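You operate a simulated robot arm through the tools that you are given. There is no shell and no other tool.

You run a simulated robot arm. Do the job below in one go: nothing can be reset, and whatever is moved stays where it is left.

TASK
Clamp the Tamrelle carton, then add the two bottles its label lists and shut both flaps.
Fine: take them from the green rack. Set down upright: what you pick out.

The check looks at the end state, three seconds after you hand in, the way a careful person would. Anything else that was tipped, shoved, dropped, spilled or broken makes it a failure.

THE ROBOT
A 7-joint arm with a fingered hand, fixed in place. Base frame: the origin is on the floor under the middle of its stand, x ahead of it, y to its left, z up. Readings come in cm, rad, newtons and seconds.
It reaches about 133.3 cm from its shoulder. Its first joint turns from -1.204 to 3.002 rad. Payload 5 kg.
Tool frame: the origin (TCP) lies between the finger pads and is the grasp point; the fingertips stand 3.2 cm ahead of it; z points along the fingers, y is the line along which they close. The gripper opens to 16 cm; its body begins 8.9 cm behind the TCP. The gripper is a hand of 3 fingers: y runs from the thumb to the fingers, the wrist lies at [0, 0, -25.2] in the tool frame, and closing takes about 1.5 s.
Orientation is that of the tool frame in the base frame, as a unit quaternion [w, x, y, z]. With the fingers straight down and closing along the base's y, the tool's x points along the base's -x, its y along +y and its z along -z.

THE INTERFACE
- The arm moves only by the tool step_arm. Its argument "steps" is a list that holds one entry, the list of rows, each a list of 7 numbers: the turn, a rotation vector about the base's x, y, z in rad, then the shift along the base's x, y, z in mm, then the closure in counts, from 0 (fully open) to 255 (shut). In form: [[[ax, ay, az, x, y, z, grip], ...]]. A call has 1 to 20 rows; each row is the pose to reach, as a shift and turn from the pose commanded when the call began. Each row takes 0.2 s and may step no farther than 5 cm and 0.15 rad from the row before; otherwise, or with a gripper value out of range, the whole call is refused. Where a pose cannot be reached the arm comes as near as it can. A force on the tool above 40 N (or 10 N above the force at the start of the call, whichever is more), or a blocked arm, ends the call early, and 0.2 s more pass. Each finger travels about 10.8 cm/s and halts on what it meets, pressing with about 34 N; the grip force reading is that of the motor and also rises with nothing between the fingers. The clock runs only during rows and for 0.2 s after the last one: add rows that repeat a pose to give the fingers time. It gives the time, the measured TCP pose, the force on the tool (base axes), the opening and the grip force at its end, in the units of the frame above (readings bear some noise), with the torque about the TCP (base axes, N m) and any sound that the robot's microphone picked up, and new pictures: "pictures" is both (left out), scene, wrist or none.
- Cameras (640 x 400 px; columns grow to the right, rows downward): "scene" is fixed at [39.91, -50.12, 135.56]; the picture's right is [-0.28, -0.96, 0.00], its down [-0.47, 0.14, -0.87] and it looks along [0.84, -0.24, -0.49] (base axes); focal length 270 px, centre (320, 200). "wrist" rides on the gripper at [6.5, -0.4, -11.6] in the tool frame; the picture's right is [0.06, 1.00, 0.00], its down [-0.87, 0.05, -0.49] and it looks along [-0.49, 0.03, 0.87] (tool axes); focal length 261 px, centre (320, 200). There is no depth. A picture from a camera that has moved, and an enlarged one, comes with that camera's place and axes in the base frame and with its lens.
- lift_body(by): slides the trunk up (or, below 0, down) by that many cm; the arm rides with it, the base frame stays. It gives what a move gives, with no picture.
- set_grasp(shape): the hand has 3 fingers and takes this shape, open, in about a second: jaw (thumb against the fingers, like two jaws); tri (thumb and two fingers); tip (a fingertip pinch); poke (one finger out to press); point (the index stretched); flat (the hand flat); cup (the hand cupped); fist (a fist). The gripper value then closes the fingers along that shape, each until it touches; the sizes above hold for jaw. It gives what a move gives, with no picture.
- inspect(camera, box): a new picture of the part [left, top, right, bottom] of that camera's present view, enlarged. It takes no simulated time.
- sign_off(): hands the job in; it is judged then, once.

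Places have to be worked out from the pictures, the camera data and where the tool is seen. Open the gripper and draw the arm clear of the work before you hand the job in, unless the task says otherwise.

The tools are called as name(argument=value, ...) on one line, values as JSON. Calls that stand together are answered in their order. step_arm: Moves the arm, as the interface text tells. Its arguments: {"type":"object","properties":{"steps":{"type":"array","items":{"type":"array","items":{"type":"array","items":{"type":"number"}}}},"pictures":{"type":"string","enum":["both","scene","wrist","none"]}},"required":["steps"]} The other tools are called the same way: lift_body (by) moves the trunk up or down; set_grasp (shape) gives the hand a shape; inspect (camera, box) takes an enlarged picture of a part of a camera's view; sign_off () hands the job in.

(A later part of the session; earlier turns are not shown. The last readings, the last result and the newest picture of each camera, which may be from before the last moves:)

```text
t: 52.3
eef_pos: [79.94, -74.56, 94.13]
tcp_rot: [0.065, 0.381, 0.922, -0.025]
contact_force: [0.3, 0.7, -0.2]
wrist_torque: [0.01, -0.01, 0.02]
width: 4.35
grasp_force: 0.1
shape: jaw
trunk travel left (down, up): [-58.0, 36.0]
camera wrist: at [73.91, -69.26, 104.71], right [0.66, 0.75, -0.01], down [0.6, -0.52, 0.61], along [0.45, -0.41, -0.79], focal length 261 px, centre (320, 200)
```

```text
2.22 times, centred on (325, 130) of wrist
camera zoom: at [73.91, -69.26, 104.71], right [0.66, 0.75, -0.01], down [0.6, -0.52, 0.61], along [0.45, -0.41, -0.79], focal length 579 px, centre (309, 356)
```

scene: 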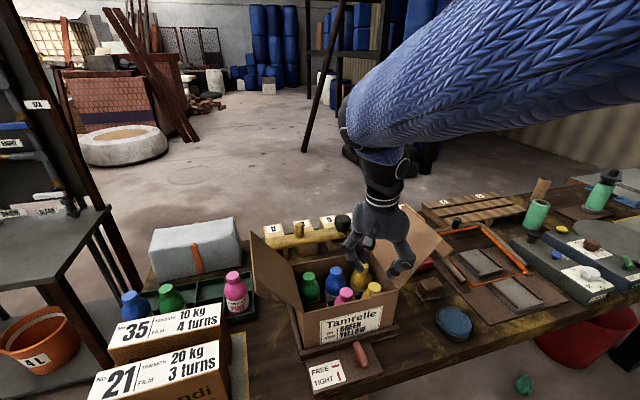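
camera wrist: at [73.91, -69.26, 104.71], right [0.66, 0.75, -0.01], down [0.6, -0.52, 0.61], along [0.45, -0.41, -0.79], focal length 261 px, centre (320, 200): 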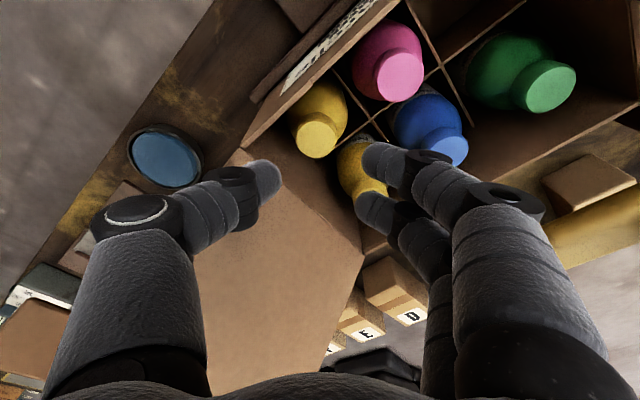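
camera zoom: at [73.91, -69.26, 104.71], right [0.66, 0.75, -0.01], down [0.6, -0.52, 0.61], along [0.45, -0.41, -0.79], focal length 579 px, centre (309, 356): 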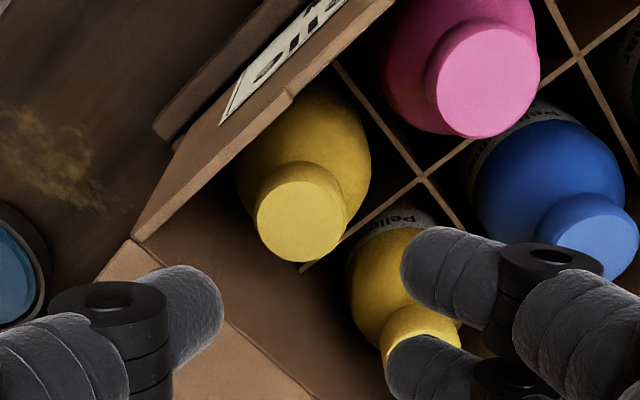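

Yellow now stands upright in the front-right cell. I raise the trunk 14 cm to clear the flaps, then undo the tilt and test turning the hand toward −135° so the thumb will sit in the front-left corner for green.

lift_body(by=16)

step_arm(steps=[[[0.05, 0.05, 0, 0, 0, 0, 150], [0.099, 0.099, 0, 0, 30, 0, 120], [0.099, 0.099, 0, 0, 70, 0, 120], [0.099, 0.099, 0, 0, 110, 0, 120], [0.099, 0.099, 0, 0, 110, 0, 120]]], pictures="none")

```text
t: 54.2
eef_pos: [79.99, -74.56, 110.1]
tcp_rot: [0.066, 0.381, 0.922, -0.026]
contact_force: [0.8, -0.2, -0.1]
wrist_torque: [0.04, -0.01, 0.02]
width: 4.37
grasp_force: 0.1
shape: jaw
trunk travel left (down, up): [-74.0, 20.0]
```

```text
t: 55.4
eef_pos: [79.8, -63.47, 110.16]
tcp_rot: [0.001, 0.383, 0.924, 0.002]
contact_force: [-0.6, 0.4, 0.8]
wrist_torque: [0.02, 0.0, -0.01]
width: 8.38
grasp_force: 0.1
shape: jaw
trunk travel left (down, up): [-74.0, 20.0]
```

The hand is level again. I turn it −90° more while moving toward the rack at this height, and see if the wrist allows it.

step_arm(steps=[[[0, 0, -0.131, 5, 28, 0, 140], [0, 0, -0.262, 10, 56, 0, 150], [0, 0, -0.393, 15, 84, 0, 167], [0, 0, -0.524, 20, 112, 0, 167], [0, 0, -0.655, 25, 140, 0, 167], [0, 0, -0.785, 30, 168, 0, 167], [0, 0, -0.916, 35, 196, 0, 167], [0, 0, -1.047, 40, 224, 0, 167], [0, 0, -1.178, 45, 252, 0, 167], [0, 0, -1.309, 50, 280, 0, 167], [0, 0, -1.44, 55, 308, 0, 167], [0, 0, -1.571, 60, 336, 0, 167], [0, 0, -1.571, 60, 336, 0, 167]]], pictures="both")

```text
t: 58.2
eef_pos: [89.13, -34.02, 112.3]
tcp_rot: [-0.003, 0.916, 0.401, -0.007]
contact_force: [-0.3, 0.3, -0.1]
wrist_torque: [0.05, -0.01, 0.03]
width: 5.54
grasp_force: 0.0
shape: jaw
out of reach, approached as far as the arm can: row 11, 12, 13
trunk travel left (down, up): [-74.0, 20.0]
camera wrist: at [93.43, -29.04, 123.96], right [0.78, -0.63, -0.01], down [-0.54, -0.68, 0.5], along [-0.32, -0.38, -0.87], focal length 261 px, centre (320, 200)
```

scene: 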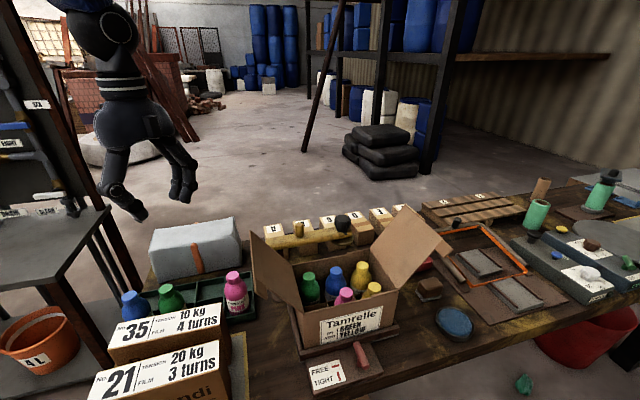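
wrist: 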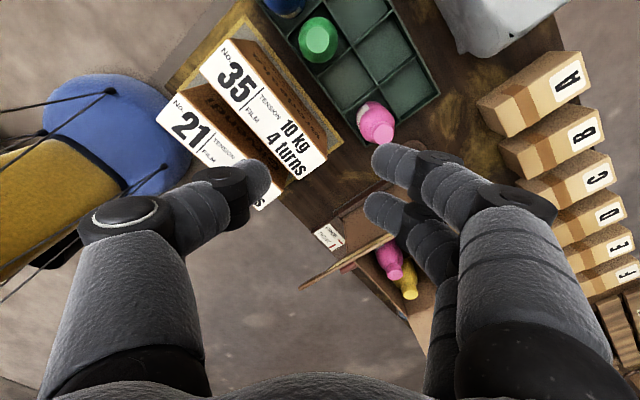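

The wrist limit shows up near −133° at the rack, but the bottle's own yaw doesn't matter. So I go back to −45° for the pick (as worked for yellow) and will turn the hand later at the carton. I move above green at a good arm height.

step_arm(steps=[[[0, 0, 0.128, 0, 0, 10, 167], [0, 0, 0.256, 0, 0, 20, 167], [0, 0, 0.384, 0, 5, 30, 167], [0, 0, 0.512, 0, 10, 40, 167], [0, 0, 0.64, 0, 15, 50, 167], [0, 0, 0.768, 0, 20, 60, 167], [0, 0, 0.896, 5, 25, 67, 167], [0, 0, 1.024, 10, 35, 67, 167], [0, 0, 1.152, 15, 45, 67, 167], [0, 0, 1.28, 20, 55, 67, 167], [0, 0, 1.408, 30, 64, 67, 167], [0, 0, 1.531, 38, 64, 67, 167], [0, 0, 1.531, 38, 64, 67, 167]]], pictures="none")

```text
t: 61.0
eef_pos: [89.4, -29.51, 118.21]
tcp_rot: [0.004, 0.4, 0.916, 0.004]
contact_force: [0.3, 0.5, -0.1]
wrist_torque: [-0.01, 0.0, 0.0]
width: 5.55
grasp_force: 0.0
shape: jaw
out of reach, approached as far as the arm can: row 8, 9, 10, 11, 12, 13
trunk travel left (down, up): [-74.0, 20.0]
```

The arm stops short at this height. I lower the trunk 25 cm (tips would still be about 3 cm above the cap tops) and then re-approach with the same small tilt that worked for yellow.

lift_body(by=-25)

step_arm(steps=[[[-0.05, -0.05, 0, 10, 5, 0, 167], [-0.099, -0.099, 0, 20, 10, 0, 167], [-0.099, -0.099, 0, 35, 19, 0, 167], [-0.099, -0.099, 0, 35, 19, 0, 167]]], pictures="both")

inspect(camera="wrist", box=[200, 80, 450, 240])

```text
t: 63.5
eef_pos: [89.33, -29.62, 93.32]
tcp_rot: [0.004, 0.401, 0.916, 0.005]
contact_force: [1.0, -0.4, -0.2]
wrist_torque: [0.0, 0.01, 0.03]
width: 5.53
grasp_force: 0.1
shape: jaw
trunk travel left (down, up): [-49.0, 45.0]
```

```text
t: 64.5
eef_pos: [90.73, -29.36, 92.89]
tcp_rot: [0.07, 0.399, 0.914, -0.018]
contact_force: [0.0, -0.1, 0.2]
wrist_torque: [0.0, -0.01, 0.01]
width: 5.53
grasp_force: 0.1
shape: jaw
out of reach, approached as far as the arm can: row 1, 2, 3, 4
trunk travel left (down, up): [-49.0, 45.0]
camera wrist: at [84.7, -23.88, 103.35], right [0.69, 0.72, 0.01], down [0.57, -0.55, 0.61], along [0.45, -0.41, -0.79], focal length 261 px, centre (320, 200)
```

scene: 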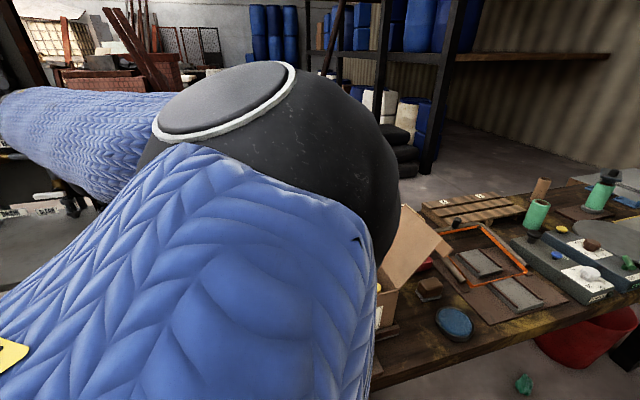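
wrist: 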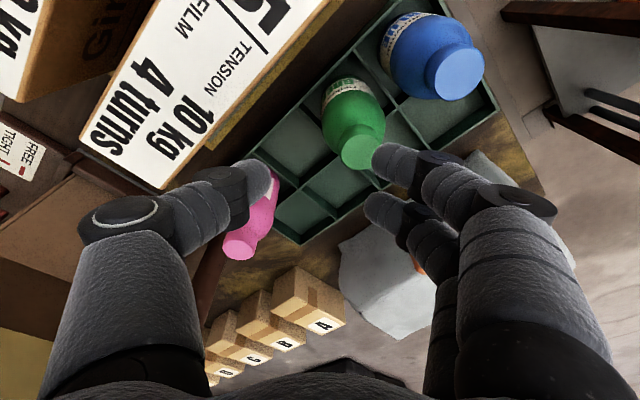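

```text
2.50 times, centred on (325, 160) of wrist
camera zoom: at [84.7, -23.88, 103.35], right [0.69, 0.72, 0.01], down [0.57, -0.55, 0.61], along [0.45, -0.41, -0.79], focal length 652 px, centre (308, 300)
```

zoom: 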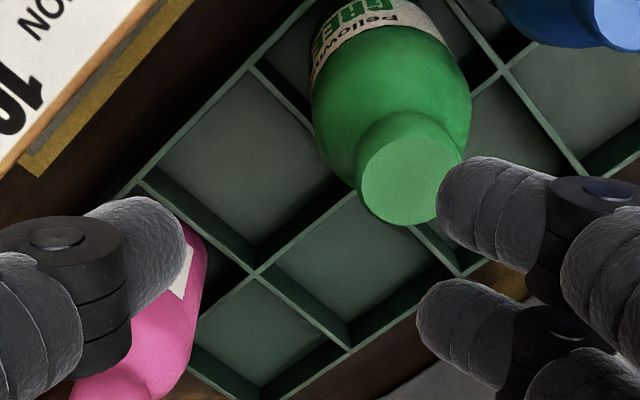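

Still short at −45°; the elbow is bent near the camera, so it's a wrist/elbow limit rather than pure distance. I untilt, back off slightly, and will try yaw 0 where the wrist should be more comfortable (neighbours leave room along y).

step_arm(steps=[[[0.05, 0.05, 0, -8, 0, 15, 167], [0.099, 0.099, 0, -15, 0, 30, 167], [0.099, 0.099, 0, -15, 0, 30, 167]]], pictures="none")

step_arm(steps=[[[0, 0, 0.137, 0, 3, 0, 167], [0, 0, 0.274, 0, 6, 0, 167], [0, 0, 0.411, 0, 9, 0, 167], [0, 0, 0.548, 5, 12, 0, 167], [0, 0, 0.685, 10, 14, 0, 167], [0, 0, 0.824, 20, 16, 0, 167], [0, 0, 0.824, 35, 17, 0, 167], [0, 0, 0.824, 35, 17, 0, 167]]], pictures="none")

```text
t: 65.3
eef_pos: [88.69, -29.48, 95.6]
tcp_rot: [0.005, 0.402, 0.916, 0.006]
contact_force: [-0.1, -0.3, 0.1]
wrist_torque: [0.0, -0.02, -0.05]
width: 5.54
grasp_force: 0.0
shape: jaw
out of reach, approached as far as the arm can: row 2, 3
trunk travel left (down, up): [-49.0, 45.0]
```

```text
t: 67.1
eef_pos: [88.93, -29.35, 94.85]
tcp_rot: [0.004, 0.001, 1.0, 0.008]
contact_force: [-1.0, -0.2, -0.1]
wrist_torque: [0.02, -0.02, 0.04]
width: 5.53
grasp_force: 0.0
shape: jaw
out of reach, approached as far as the arm can: row 3, 4, 5, 6, 7, 8
trunk travel left (down, up): [-49.0, 45.0]
```

Yaw 0 is limited too, so it's reach; earlier data suggest going lower helps. At yaw 0 the jaws straddle the cap along y, so I can come down just short of the bottle and slide outward. I align y with green at this height, go down to z ≈ 91 and push outward to test.

step_arm(steps=[[[0, 0, 0, -5, 8, 0, 167], [0, 0, 0, -5, 16, -10, 167], [0, 0, 0, -5, 17, -25, 167], [0, 0, 0, 0, 17, -38, 167], [0, 0, 0, 15, 17, -38, 167], [0, 0, 0, 30, 17, -38, 167], [0, 0, 0, 30, 17, -38, 167]]], pictures="wrist")

inspect(camera="wrist", box=[180, 60, 460, 260])

```text
t: 68.7
eef_pos: [89.55, -28.67, 91.0]
tcp_rot: [0.003, 0.001, 1.0, 0.007]
contact_force: [0.9, 0.3, -0.4]
wrist_torque: [0.0, 0.0, -0.03]
width: 5.54
grasp_force: 0.1
shape: jaw
out of reach, approached as far as the arm can: row 5, 6, 7
trunk travel left (down, up): [-49.0, 45.0]
camera wrist: at [82.88, -29.37, 102.61], right [-0.06, 1.0, 0.01], down [0.87, 0.05, 0.5], along [0.5, 0.04, -0.87], focal length 261 px, centre (320, 200)
```

wrist: 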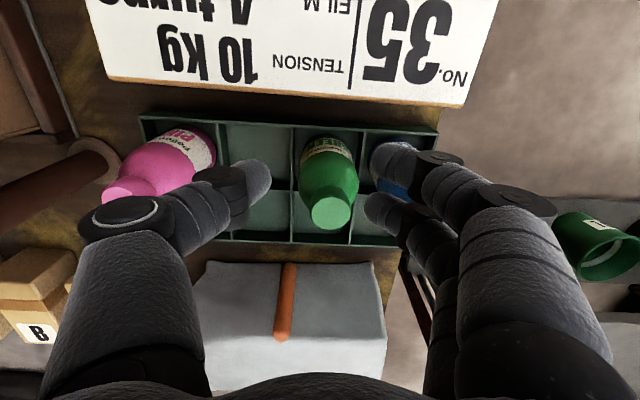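

```text
2.00 times, centred on (320, 160) of wrist
camera zoom: at [82.88, -29.37, 102.61], right [-0.06, 1.0, 0.01], down [0.87, 0.05, 0.5], along [0.5, 0.04, -0.87], focal length 521 px, centre (320, 280)
```

zoom: 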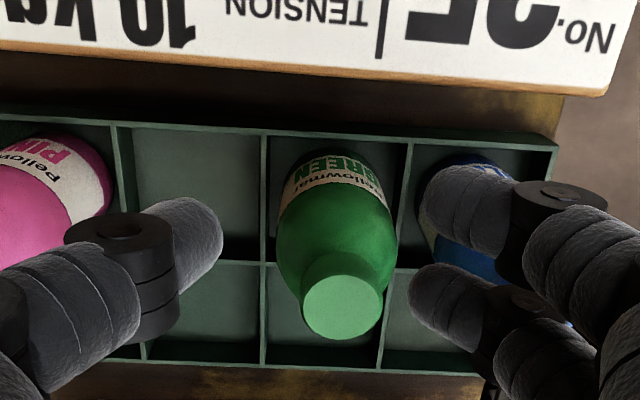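

The green cap re-measures at (92.9, −27.75, 86.7). At yaw 0 I tilt the hand 0.15 rad toward x (wrist 3.8 cm closer) while centring y on the cap, then slide out to x ≈ 92.6 at z ≈ 91.

step_arm(steps=[[[0, -0.07, 0, 0, 5, 0, 167], [0, -0.15, 0, 5, 9.2, 0, 167], [0, -0.15, 0, 18, 9.2, 0, 167], [0, -0.15, 0, 30, 9.2, 0, 167], [0, -0.15, 0, 30, 9.2, 0, 167]]], pictures="wrist")

inspect(camera="wrist", box=[180, 60, 460, 260])

```text
t: 69.9
eef_pos: [92.45, -27.73, 91.23]
tcp_rot: [0.077, 0.001, 0.997, 0.005]
contact_force: [-0.3, 0.2, 0.2]
wrist_torque: [-0.03, 0.01, -0.02]
width: 5.55
grasp_force: 0.0
shape: jaw
trunk travel left (down, up): [-49.0, 45.0]
camera wrist: at [84.2, -28.41, 101.61], right [-0.06, 1.0, 0.0], down [0.78, 0.05, 0.62], along [0.62, 0.04, -0.79], focal length 261 px, centre (320, 200)
```

wrist: 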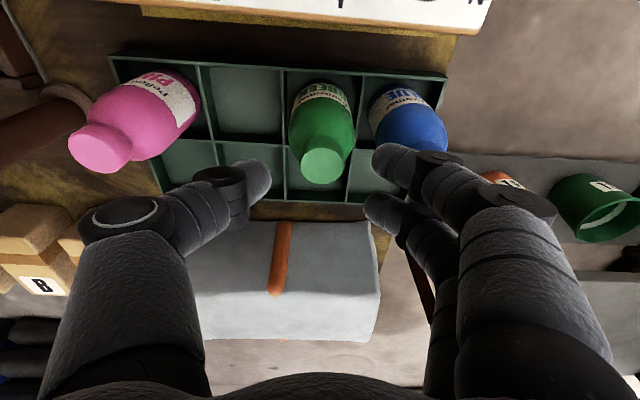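

```text
2.00 times, centred on (320, 160) of wrist
camera zoom: at [84.2, -28.41, 101.61], right [-0.06, 1.0, 0.0], down [0.78, 0.05, 0.62], along [0.62, 0.04, -0.79], focal length 521 px, centre (320, 280)
```

zoom: 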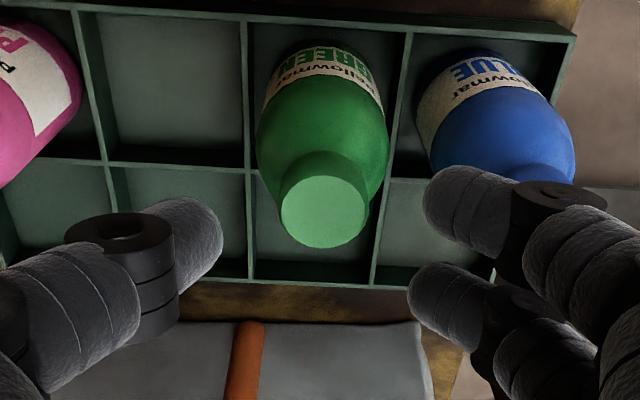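

The cap is at (93.0, −27.7), well between thumb and fingers. I shift 2.5 mm outward, lower to z ≈ 87.9 and close gently.

step_arm(steps=[[[0, 0, 0, 2.5, 0, -12, 167], [0, 0, 0, 2.5, 0, -24, 167], [0, 0, 0, 2.5, 0, -30, 167], [0, 0, 0, 2.5, 0, -34, 167], [0, 0, 0, 2.5, 0, -34, 167]]], pictures="wrist")

inspect(camera="wrist", box=[180, 60, 460, 260])

```text
t: 71.1
eef_pos: [92.63, -27.85, 87.68]
tcp_rot: [0.077, 0.0, 0.997, 0.005]
contact_force: [1.3, 0.2, 0.0]
wrist_torque: [-0.01, 0.0, 0.03]
width: 5.53
grasp_force: 0.0
shape: jaw
trunk travel left (down, up): [-49.0, 45.0]
camera wrist: at [84.49, -28.41, 98.14], right [-0.06, 1.0, 0.0], down [0.78, 0.05, 0.62], along [0.62, 0.04, -0.79], focal length 261 px, centre (320, 200)
```

wrist: 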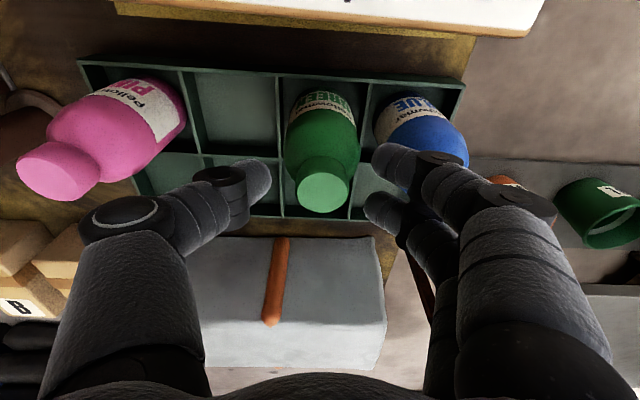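

```text
2.00 times, centred on (320, 160) of wrist
camera zoom: at [84.49, -28.41, 98.14], right [-0.06, 1.0, 0.0], down [0.78, 0.05, 0.62], along [0.62, 0.04, -0.79], focal length 521 px, centre (320, 280)
```

zoom: 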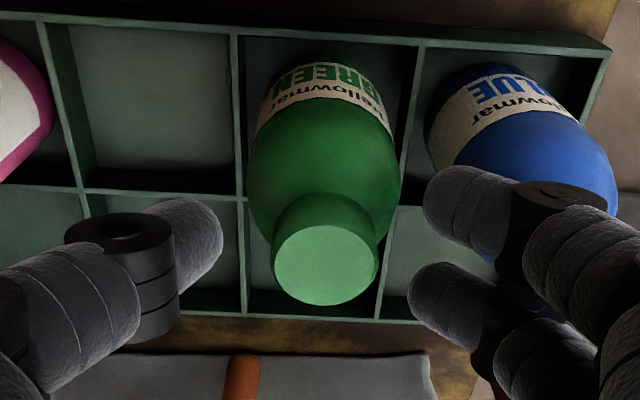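

The cap sits between the pads (92.85, −27.75). I close gently to the full grip.

step_arm(steps=[[[0, 0, 0, 0, 0, 0, 180], [0, 0, 0, 0, 0, 0, 192], [0, 0, 0, 0, 0, 0, 203], [0, 0, 0, 0, 0, 0, 215], [0, 0, 0, 0, 0, 0, 255], [0, 0, 0, 0, 0, 0, 255], [0, 0, 0, 0, 0, 0, 255]]], pictures="wrist")

inspect(camera="wrist", box=[180, 60, 460, 260])

```text
t: 72.7
eef_pos: [92.77, -27.89, 87.74]
tcp_rot: [0.076, 0.0, 0.997, 0.005]
contact_force: [0.3, -0.4, -0.3]
wrist_torque: [0.01, 0.04, 0.02]
width: 1.63
grasp_force: 34.4
shape: jaw
trunk travel left (down, up): [-49.0, 45.0]
camera wrist: at [84.49, -28.41, 98.13], right [-0.06, 1.0, 0.0], down [0.78, 0.05, 0.62], along [0.62, 0.04, -0.79], focal length 261 px, centre (320, 200)
```

wrist: 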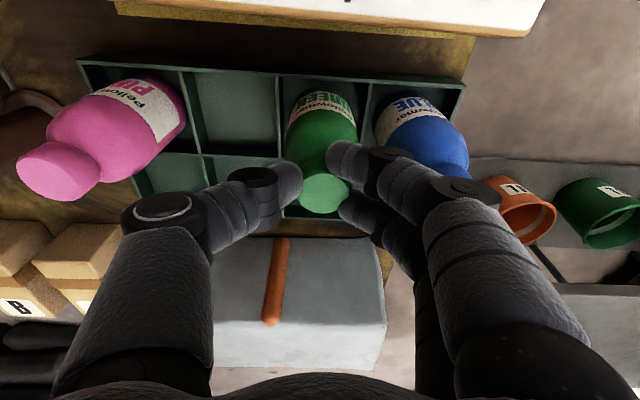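

```text
2.00 times, centred on (320, 160) of wrist
camera zoom: at [84.49, -28.41, 98.13], right [-0.06, 1.0, 0.0], down [0.78, 0.05, 0.62], along [0.62, 0.04, -0.79], focal length 521 px, centre (320, 280)
```

zoom: 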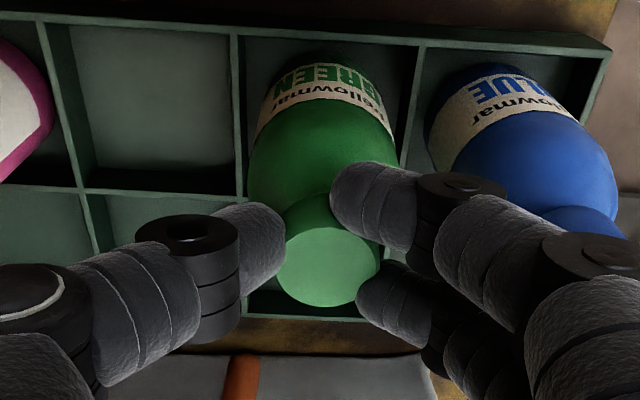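

Green is gripped firmly (34.4 N). I lift straight up with the trunk, which keeps the motion purely vertical: first 4 cm to check.

lift_body(by=4)

inspect(camera="wrist", box=[180, 60, 460, 260])

```text
t: 73.6
eef_pos: [92.74, -27.78, 91.61]
tcp_rot: [0.076, 0.0, 0.997, 0.005]
contact_force: [-0.1, 0.9, -3.4]
wrist_torque: [-0.02, 0.03, 0.01]
width: 1.65
grasp_force: 34.0
shape: jaw
trunk travel left (down, up): [-53.0, 41.0]
```

```text
2.00 times, centred on (320, 160) of wrist
camera zoom: at [84.52, -28.43, 102.08], right [-0.06, 1.0, 0.0], down [0.78, 0.05, 0.62], along [0.62, 0.04, -0.79], focal length 521 px, centre (320, 280)
```

zoom: 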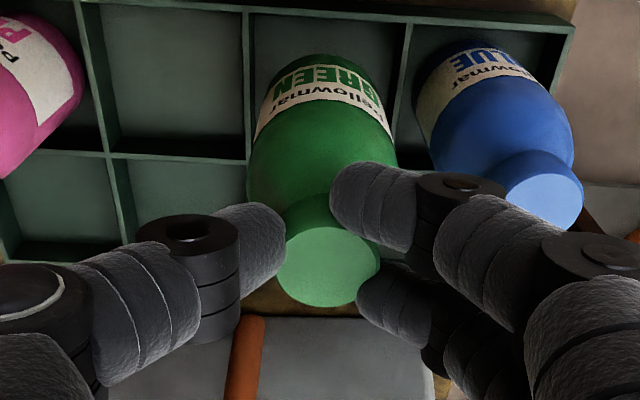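

Green hangs securely (3.4 N) and its cell is empty beneath. I raise the trunk another 29 cm to clear the flaps.

lift_body(by=29)

```text
t: 76.5
eef_pos: [92.69, -27.87, 120.67]
tcp_rot: [0.076, 0.001, 0.997, 0.005]
contact_force: [0.2, -0.8, -2.3]
wrist_torque: [-0.01, 0.04, 0.01]
width: 1.64
grasp_force: 34.0
shape: jaw
trunk travel left (down, up): [-82.0, 12.0]
```

I carry green over to above the front-left cell while starting to turn the hand clockwise about the vertical.

step_arm(steps=[[[0, 0, -0.08, -25, -25, 0, 255], [0, 0, -0.17, -50, -60, 0, 255], [0, 0, -0.26, -75, -95, 0, 255], [0, 0, -0.35, -95, -135, 0, 255], [0, 0, -0.44, -105, -175, 0, 255], [0, 0, -0.53, -115, -215, 0, 255], [0, 0, -0.62, -120, -255, 0, 255], [0, 0, -0.71, -125, -295, 0, 255], [0, 0, -0.8, -125, -331, 0, 255], [0, 0, -0.8, -125, -331, 0, 255]]], pictures="none")

step_arm(steps=[[[0, 0, -0.13, 0, 0, 0, 255], [0, 0, -0.26, 0, 0, 0, 255], [0, 0, -0.39, 0, 0, 0, 255], [0, 0, -0.52, 0, 0, 0, 255], [0, 0, -0.65, 0, 0, 0, 255], [0, 0, -0.78, 0, 0, 0, 255], [0, 0, -0.91, 0, 0, 0, 255], [0, 0, -1.04, 0, 0, 0, 255], [0, 0, -1.17, 0, 0, 0, 255], [0, 0, -1.3, 0, 0, 0, 255], [0, 0, -1.43, 0, 0, 0, 255], [0, 0, -1.556, 0, 0, 0, 255], [0, 0, -1.556, 0, 0, 0, 255]]], pictures="both")

```text
t: 78.7
eef_pos: [80.13, -60.96, 120.84]
tcp_rot: [0.072, 0.39, 0.918, -0.026]
contact_force: [-0.5, -0.4, -2.2]
wrist_torque: [0.0, 0.01, -0.02]
width: 1.65
grasp_force: 33.9
shape: jaw
trunk travel left (down, up): [-82.0, 12.0]
```

```text
t: 81.5
eef_pos: [80.06, -60.94, 120.59]
tcp_rot: [0.034, 0.922, 0.38, -0.069]
contact_force: [-0.9, 0.3, -2.8]
wrist_torque: [0.01, -0.04, -0.03]
width: 1.61
grasp_force: 34.0
shape: jaw
trunk travel left (down, up): [-82.0, 12.0]
camera wrist: at [85.66, -54.88, 131.15], right [0.75, -0.66, 0.0], down [-0.52, -0.59, 0.62], along [-0.41, -0.46, -0.79], focal length 261 px, centre (320, 200)
```

scene: 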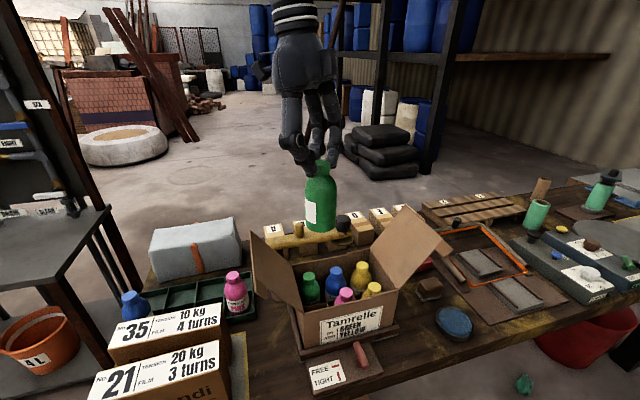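
wrist: 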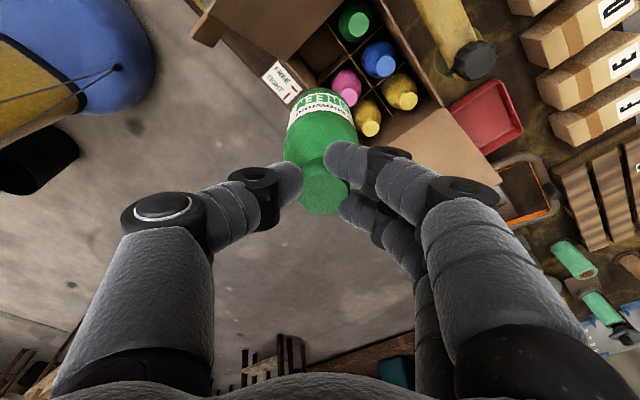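

The hand reached −135° with green hanging upright above the front-left cell. I zoom in to check bottle verticality and its position over the cell.

inspect(camera="scene", box=[240, 100, 440, 320])

inspect(camera="wrist", box=[220, 0, 460, 220])

```text
1.82 times, centred on (340, 210) of scene
camera zoom: at [39.91, -50.12, 135.56], right [-0.28, -0.96, 0.0], down [-0.47, 0.14, -0.87], along [0.84, -0.24, -0.49], focal length 490 px, centre (284, 182)
```

zoom: 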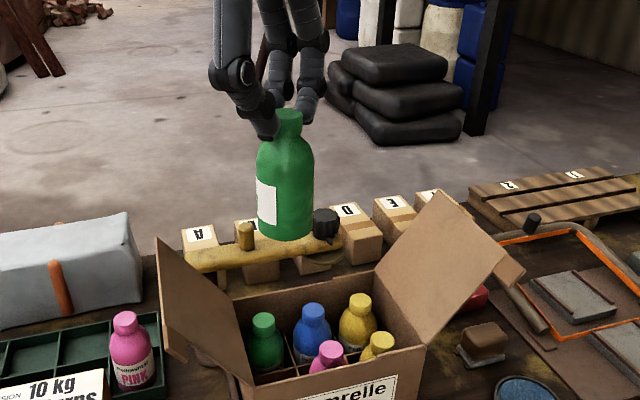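

```text
1.82 times, centred on (340, 110) of wrist
camera zoom: at [85.66, -54.88, 131.15], right [0.75, -0.66, 0.0], down [-0.52, -0.59, 0.62], along [-0.41, -0.46, -0.79], focal length 474 px, centre (284, 364)
```

zoom: 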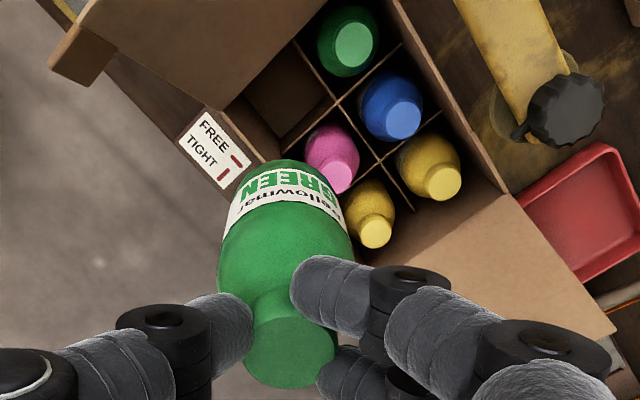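

Green is vertical; its axis should be near (80.0, −61.1). I lower the trunk 16 cm so that the bottom is just above the rim, and re-check.

lift_body(by=-16)

step_arm(steps=[[[0, 0, 0, 0, -2, 0, 255], [0, 0, 0, 0, -2, 0, 255]]], pictures="both")

inspect(camera="scene", box=[240, 160, 420, 340])

inspect(camera="wrist", box=[180, 0, 460, 220])

```text
t: 83.3
eef_pos: [80.32, -60.87, 104.81]
tcp_rot: [0.034, 0.921, 0.382, -0.069]
contact_force: [-0.3, 0.4, -3.3]
wrist_torque: [0.0, 0.0, 0.03]
width: 1.62
grasp_force: 34.4
shape: jaw
trunk travel left (down, up): [-66.0, 28.0]
```

```text
t: 83.9
eef_pos: [80.24, -61.03, 104.71]
tcp_rot: [0.033, 0.921, 0.381, -0.069]
contact_force: [-0.5, 0.3, -3.4]
wrist_torque: [-0.01, -0.01, -0.01]
width: 1.66
grasp_force: 34.1
shape: jaw
trunk travel left (down, up): [-66.0, 28.0]
camera wrist: at [85.67, -55.06, 115.13], right [0.75, -0.66, 0.0], down [-0.52, -0.59, 0.62], along [-0.41, -0.46, -0.79], focal length 261 px, centre (320, 200)
```

scene: 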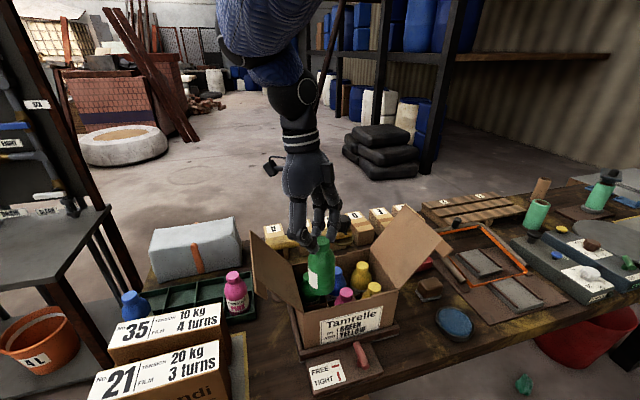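
wrist: 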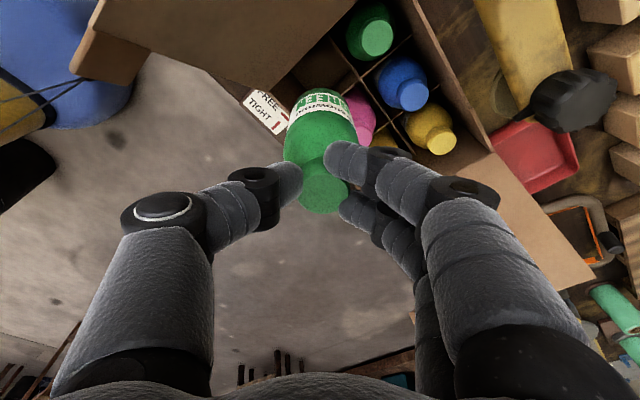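

```text
2.22 times, centred on (330, 250) of scene
camera zoom: at [39.91, -50.12, 135.56], right [-0.28, -0.96, 0.0], down [-0.47, 0.14, -0.87], along [0.84, -0.24, -0.49], focal length 599 px, centre (298, 89)
```

zoom: 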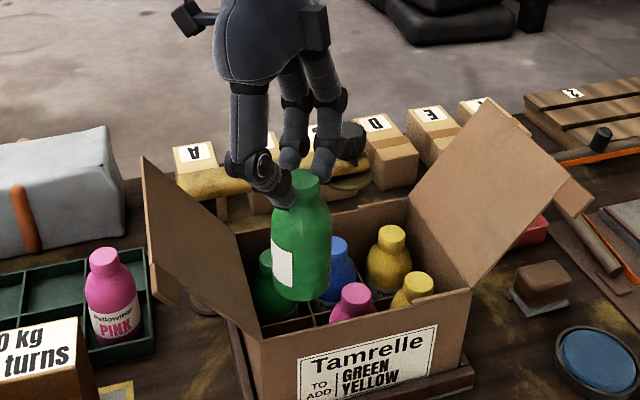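

```text
1.82 times, centred on (320, 110) of wrist
camera zoom: at [85.67, -55.06, 115.13], right [0.75, -0.66, 0.0], down [-0.52, -0.59, 0.62], along [-0.41, -0.46, -0.79], focal length 474 px, centre (320, 364)
```

zoom: 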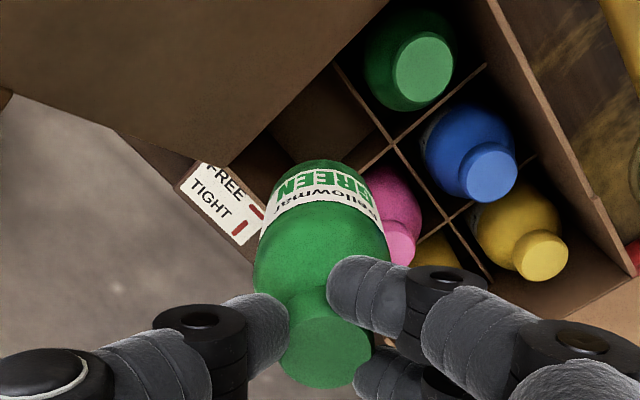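

Comparing all views, green's axis is around (80.2, −61.5) while the cell centre is near (79.8, −61.1). I shift 3 mm toward +y and lower 6.5 cm into the mouth, then check against the dividers.

step_arm(steps=[[[0, 0, 0, 0, 3, -10, 255], [0, 0, 0, 0, 3, -25, 255], [0, 0, 0, 0, 3, -40, 255], [0, 0, 0, 0, 3, -55, 255], [0, 0, 0, 0, 3, -65, 255], [0, 0, 0, 0, 3, -65, 255]]], pictures="both")

inspect(camera="scene", box=[250, 200, 410, 330])

inspect(camera="wrist", box=[180, 0, 460, 220])

```text
t: 85.3
eef_pos: [80.2, -60.78, 98.17]
tcp_rot: [0.033, 0.921, 0.381, -0.07]
contact_force: [0.5, -0.1, -1.7]
wrist_torque: [0.02, -0.03, -0.01]
width: 1.63
grasp_force: 34.4
shape: jaw
trunk travel left (down, up): [-66.0, 28.0]
camera wrist: at [85.64, -54.78, 108.62], right [0.75, -0.66, 0.0], down [-0.52, -0.59, 0.62], along [-0.41, -0.46, -0.79], focal length 261 px, centre (320, 200)
```

scene: 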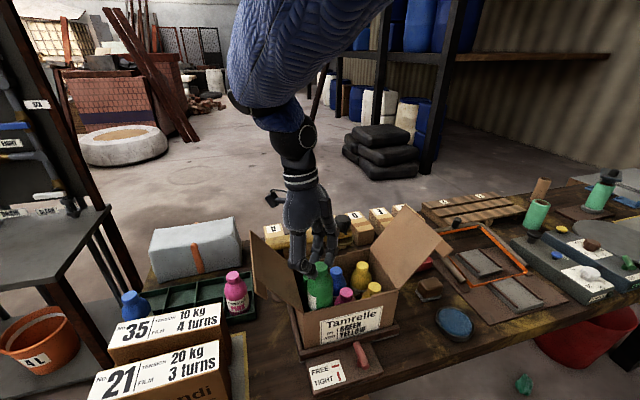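
wrist: 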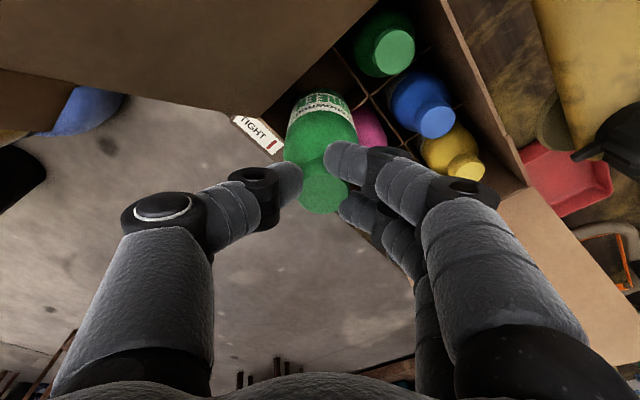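

```text
3.08 times, centred on (330, 265) of scene
camera zoom: at [39.91, -50.12, 135.56], right [-0.28, -0.96, 0.0], down [-0.47, 0.14, -0.87], along [0.84, -0.24, -0.49], focal length 830 px, centre (289, 0)
```

zoom: 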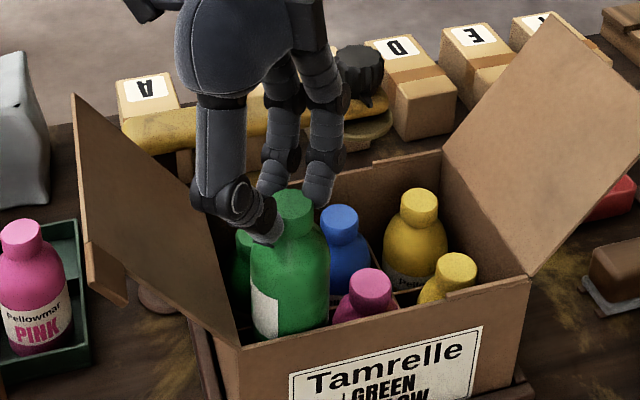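

```text
1.82 times, centred on (320, 110) of wrist
camera zoom: at [85.64, -54.78, 108.62], right [0.75, -0.66, 0.0], down [-0.52, -0.59, 0.62], along [-0.41, -0.46, -0.79], focal length 474 px, centre (320, 364)
```

zoom: 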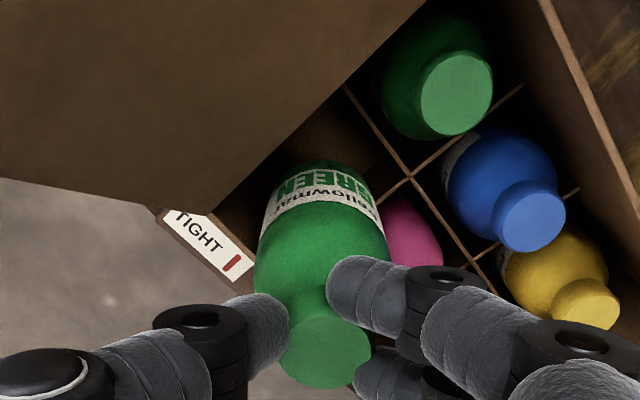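

Divider tops are near z 80 and the cross lies at about (83.8, −64.6) in this view, so the bottle's bottom at (80.1, −61.3) is centred in the cell. I lower further in small steps to z ≈ 90.5.

step_arm(steps=[[[0, 0, 0, 0, 0, -10, 255], [0, 0, 0, 0, 0, -20, 255], [0, 0, 0, 0, 0, -30, 255], [0, 0, 0, 0, 0, -40, 255], [0, 0, 0, 0, 0, -50, 255], [0, 0, 0, 0, 0, -60, 255], [0, 0, 0, 0, 0, -70, 255], [0, 0, 0, 0, 0, -77, 255]]], pictures="both")

inspect(camera="scene", box=[250, 200, 410, 330])

inspect(camera="wrist", box=[180, 0, 460, 220])

```text
t: 87.1
eef_pos: [80.26, -60.79, 90.4]
tcp_rot: [0.034, 0.921, 0.382, -0.068]
contact_force: [-0.5, 0.3, -2.8]
wrist_torque: [0.05, -0.01, -0.02]
width: 1.61
grasp_force: 33.9
shape: jaw
trunk travel left (down, up): [-66.0, 28.0]
camera wrist: at [85.66, -54.75, 100.94], right [0.75, -0.66, 0.0], down [-0.52, -0.59, 0.62], along [-0.41, -0.46, -0.79], focal length 261 px, centre (320, 200)
```

scene: 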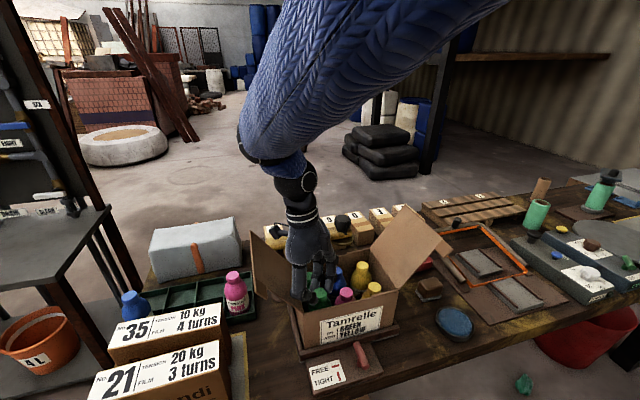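
wrist: 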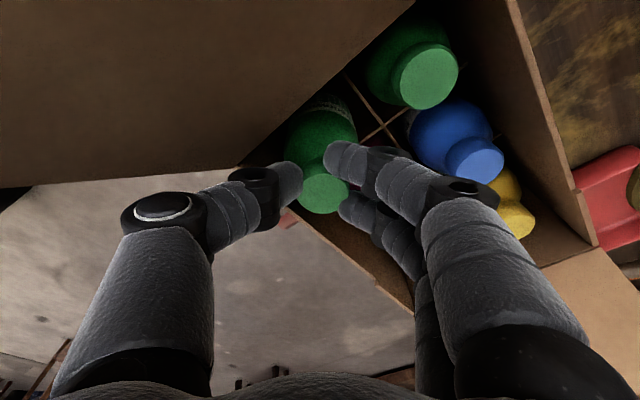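

```text
3.08 times, centred on (330, 265) of scene
camera zoom: at [39.91, -50.12, 135.56], right [-0.28, -0.96, 0.0], down [-0.47, 0.14, -0.87], along [0.84, -0.24, -0.49], focal length 830 px, centre (289, 0)
```

zoom: 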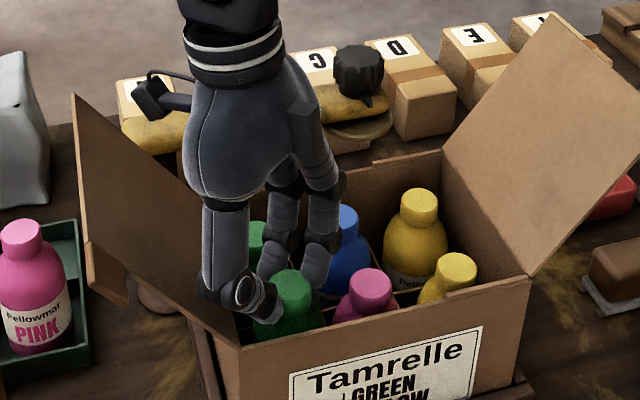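

```text
1.82 times, centred on (320, 110) of wrist
camera zoom: at [85.66, -54.75, 100.94], right [0.75, -0.66, 0.0], down [-0.52, -0.59, 0.62], along [-0.41, -0.46, -0.79], focal length 474 px, centre (320, 364)
```

zoom: 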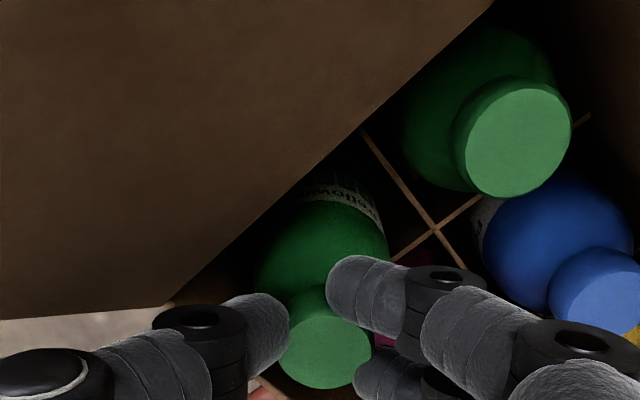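

Still free at z 90.4 with the bottle in its cell. I lower 1.2 cm more in 2–3 mm steps.

step_arm(steps=[[[0, 0, 0, 0, 0, -3, 255], [0, 0, 0, 0, 0, -6, 255], [0, 0, 0, 0, 0, -9, 255], [0, 0, 0, 0, 0, -12, 255], [0, 0, 0, 0, 0, -14, 255]]], pictures="none")

```text
t: 88.3
eef_pos: [80.19, -60.76, 89.05]
tcp_rot: [0.034, 0.921, 0.382, -0.07]
contact_force: [0.1, -0.1, -3.1]
wrist_torque: [0.02, 0.0, 0.0]
width: 1.62
grasp_force: 34.3
shape: jaw
trunk travel left (down, up): [-66.0, 28.0]
```

Still hanging free (−3.1 N) at z 89.05. I continue down in 1–2 mm steps to feel the floor.

step_arm(steps=[[[0, 0, 0, 0, 0, -2, 255], [0, 0, 0, 0, 0, -3, 255], [0, 0, 0, 0, 0, -4, 255], [0, 0, 0, 0, 0, -5, 255]]], pictures="none")

```text
t: 89.3
eef_pos: [80.2, -60.89, 88.62]
tcp_rot: [0.033, 0.921, 0.381, -0.069]
contact_force: [0.1, -0.2, -2.8]
wrist_torque: [0.06, 0.01, 0.0]
width: 1.63
grasp_force: 34.1
shape: jaw
trunk travel left (down, up): [-66.0, 28.0]
```

No contact yet at 88.6; two more millimetre steps, as yellow touched down at about 88.4.

step_arm(steps=[[[0, 0, 0, 0, 0, -1, 255], [0, 0, 0, 0, 0, -2, 255], [0, 0, 0, 0, 0, -3, 255]]], pictures="none")

```text
t: 90.1
eef_pos: [80.31, -60.84, 88.4]
tcp_rot: [0.033, 0.921, 0.381, -0.07]
contact_force: [-0.2, 1.3, -2.0]
wrist_torque: [0.07, 0.03, 0.02]
width: 1.61
grasp_force: 34.1
shape: jaw
trunk travel left (down, up): [-66.0, 28.0]
```

Contact is beginning (force eased to −2.0 N). I go 2 mm more to seat it and look.

step_arm(steps=[[[0, 0, 0, 0, 0, -1, 255], [0, 0, 0, 0, 0, -2, 255], [0, 0, 0, 0, 0, -2, 255]]], pictures="wrist")

```text
t: 90.9
eef_pos: [80.19, -60.77, 88.16]
tcp_rot: [0.034, 0.921, 0.381, -0.07]
contact_force: [0.2, -1.2, 0.1]
wrist_torque: [0.07, 0.02, -0.01]
width: 1.6
grasp_force: 34.2
shape: jaw
trunk travel left (down, up): [-66.0, 28.0]
camera wrist: at [85.63, -54.76, 98.55], right [0.75, -0.66, 0.0], down [-0.52, -0.59, 0.62], along [-0.41, -0.46, -0.79], focal length 261 px, centre (320, 200)
```

wrist: 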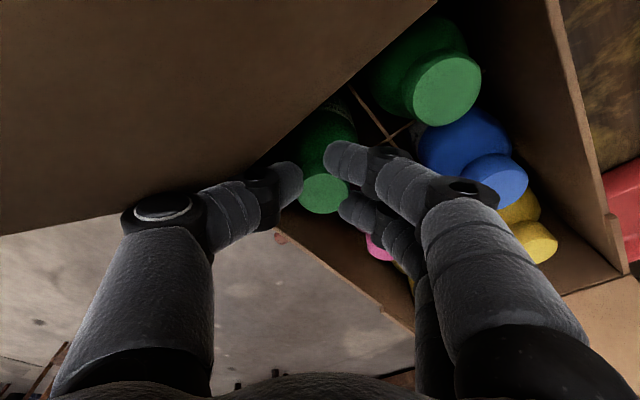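

The floor now carries the weight (net force about 0). I open about 0.6 cm per side to release.

step_arm(steps=[[[0, 0, 0, 0, 0, 0, 222], [0, 0, 0, 0, 0, 0, 214], [0, 0, 0, 0, 0, 0, 208], [0, 0, 0, 0, 0, 0, 208]]], pictures="wrist")

inspect(camera="wrist", box=[200, 80, 450, 260])

```text
t: 91.9
eef_pos: [80.34, -60.87, 88.0]
tcp_rot: [0.034, 0.921, 0.381, -0.069]
contact_force: [3.2, -6.0, 3.4]
wrist_torque: [0.14, 0.13, 0.06]
width: 2.72
grasp_force: 0.1
shape: jaw
trunk travel left (down, up): [-66.0, 28.0]
camera wrist: at [85.62, -54.8, 98.55], right [0.75, -0.66, 0.0], down [-0.52, -0.59, 0.62], along [-0.41, -0.46, -0.79], focal length 261 px, centre (320, 200)
```

wrist: 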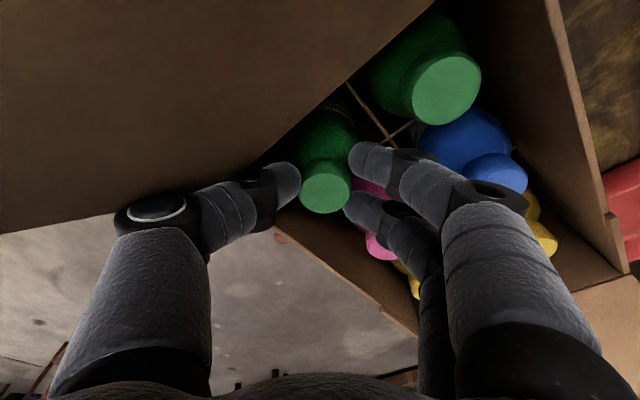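

```text
2.22 times, centred on (325, 170) of wrist
camera zoom: at [85.62, -54.8, 98.55], right [0.75, -0.66, 0.0], down [-0.52, -0.59, 0.62], along [-0.41, -0.46, -0.79], focal length 579 px, centre (309, 267)
```

zoom: 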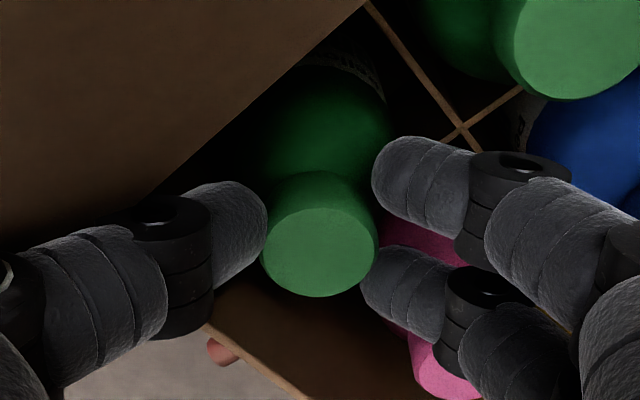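

The cap is free between the pads; the thumb is lightly touching the corner. I lift straight up in small steps, as before.

step_arm(steps=[[[0, 0, 0, 1, -1, 4, 208], [0, 0, 0, 1, -1, 9, 206], [0, 0, 0, 1, -1, 16, 202], [0, 0, 0, 1, -1, 25, 198], [0, 0, 0, 1, -1, 40, 192], [0, 0, 0, 1, -1, 60, 190], [0, 0, 0, 1, -1, 60, 190]]], pictures="both")

inspect(camera="scene", box=[250, 200, 410, 330])

inspect(camera="wrist", box=[200, 20, 450, 200])

```text
t: 93.5
eef_pos: [80.36, -60.92, 93.99]
tcp_rot: [0.032, 0.922, 0.381, -0.068]
contact_force: [0.0, -0.4, -0.5]
wrist_torque: [0.02, 0.02, -0.03]
width: 4.05
grasp_force: 0.0
shape: jaw
trunk travel left (down, up): [-66.0, 28.0]
camera wrist: at [85.76, -54.87, 104.48], right [0.75, -0.66, 0.0], down [-0.52, -0.59, 0.62], along [-0.41, -0.46, -0.79], focal length 261 px, centre (320, 200)
```

scene: 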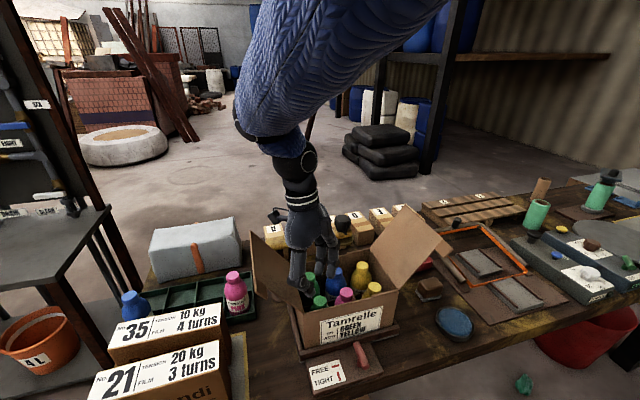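
wrist: 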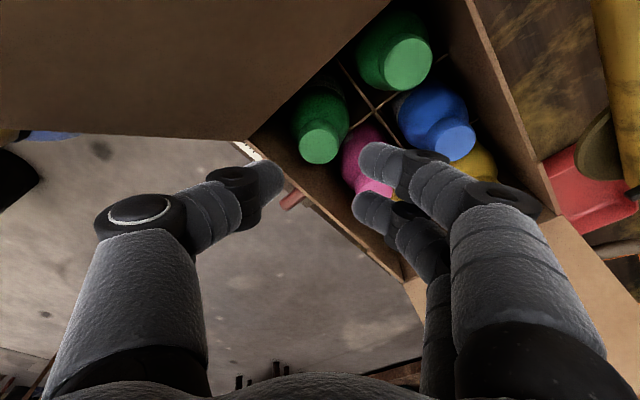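

```text
3.08 times, centred on (330, 265) of scene
camera zoom: at [39.91, -50.12, 135.56], right [-0.28, -0.96, 0.0], down [-0.47, 0.14, -0.87], along [0.84, -0.24, -0.49], focal length 830 px, centre (289, 0)
```

zoom: 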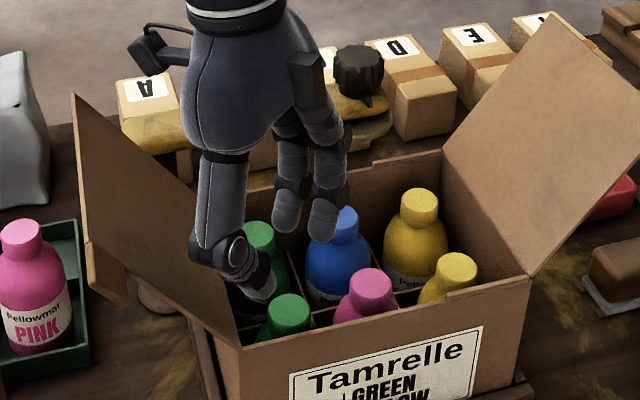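

```text
2.22 times, centred on (325, 110) of wrist
camera zoom: at [85.76, -54.87, 104.48], right [0.75, -0.66, 0.0], down [-0.52, -0.59, 0.62], along [-0.41, -0.46, -0.79], focal length 579 px, centre (309, 400)
```

zoom: 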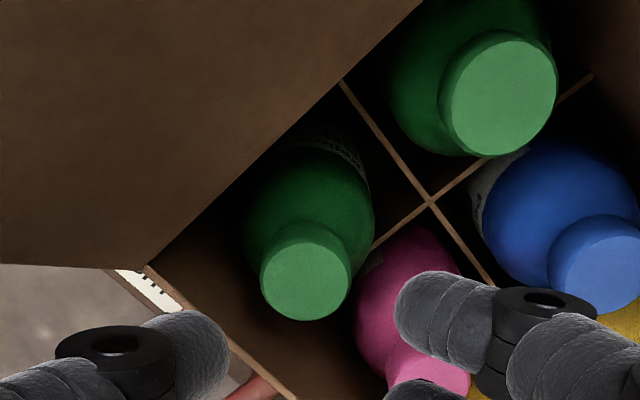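

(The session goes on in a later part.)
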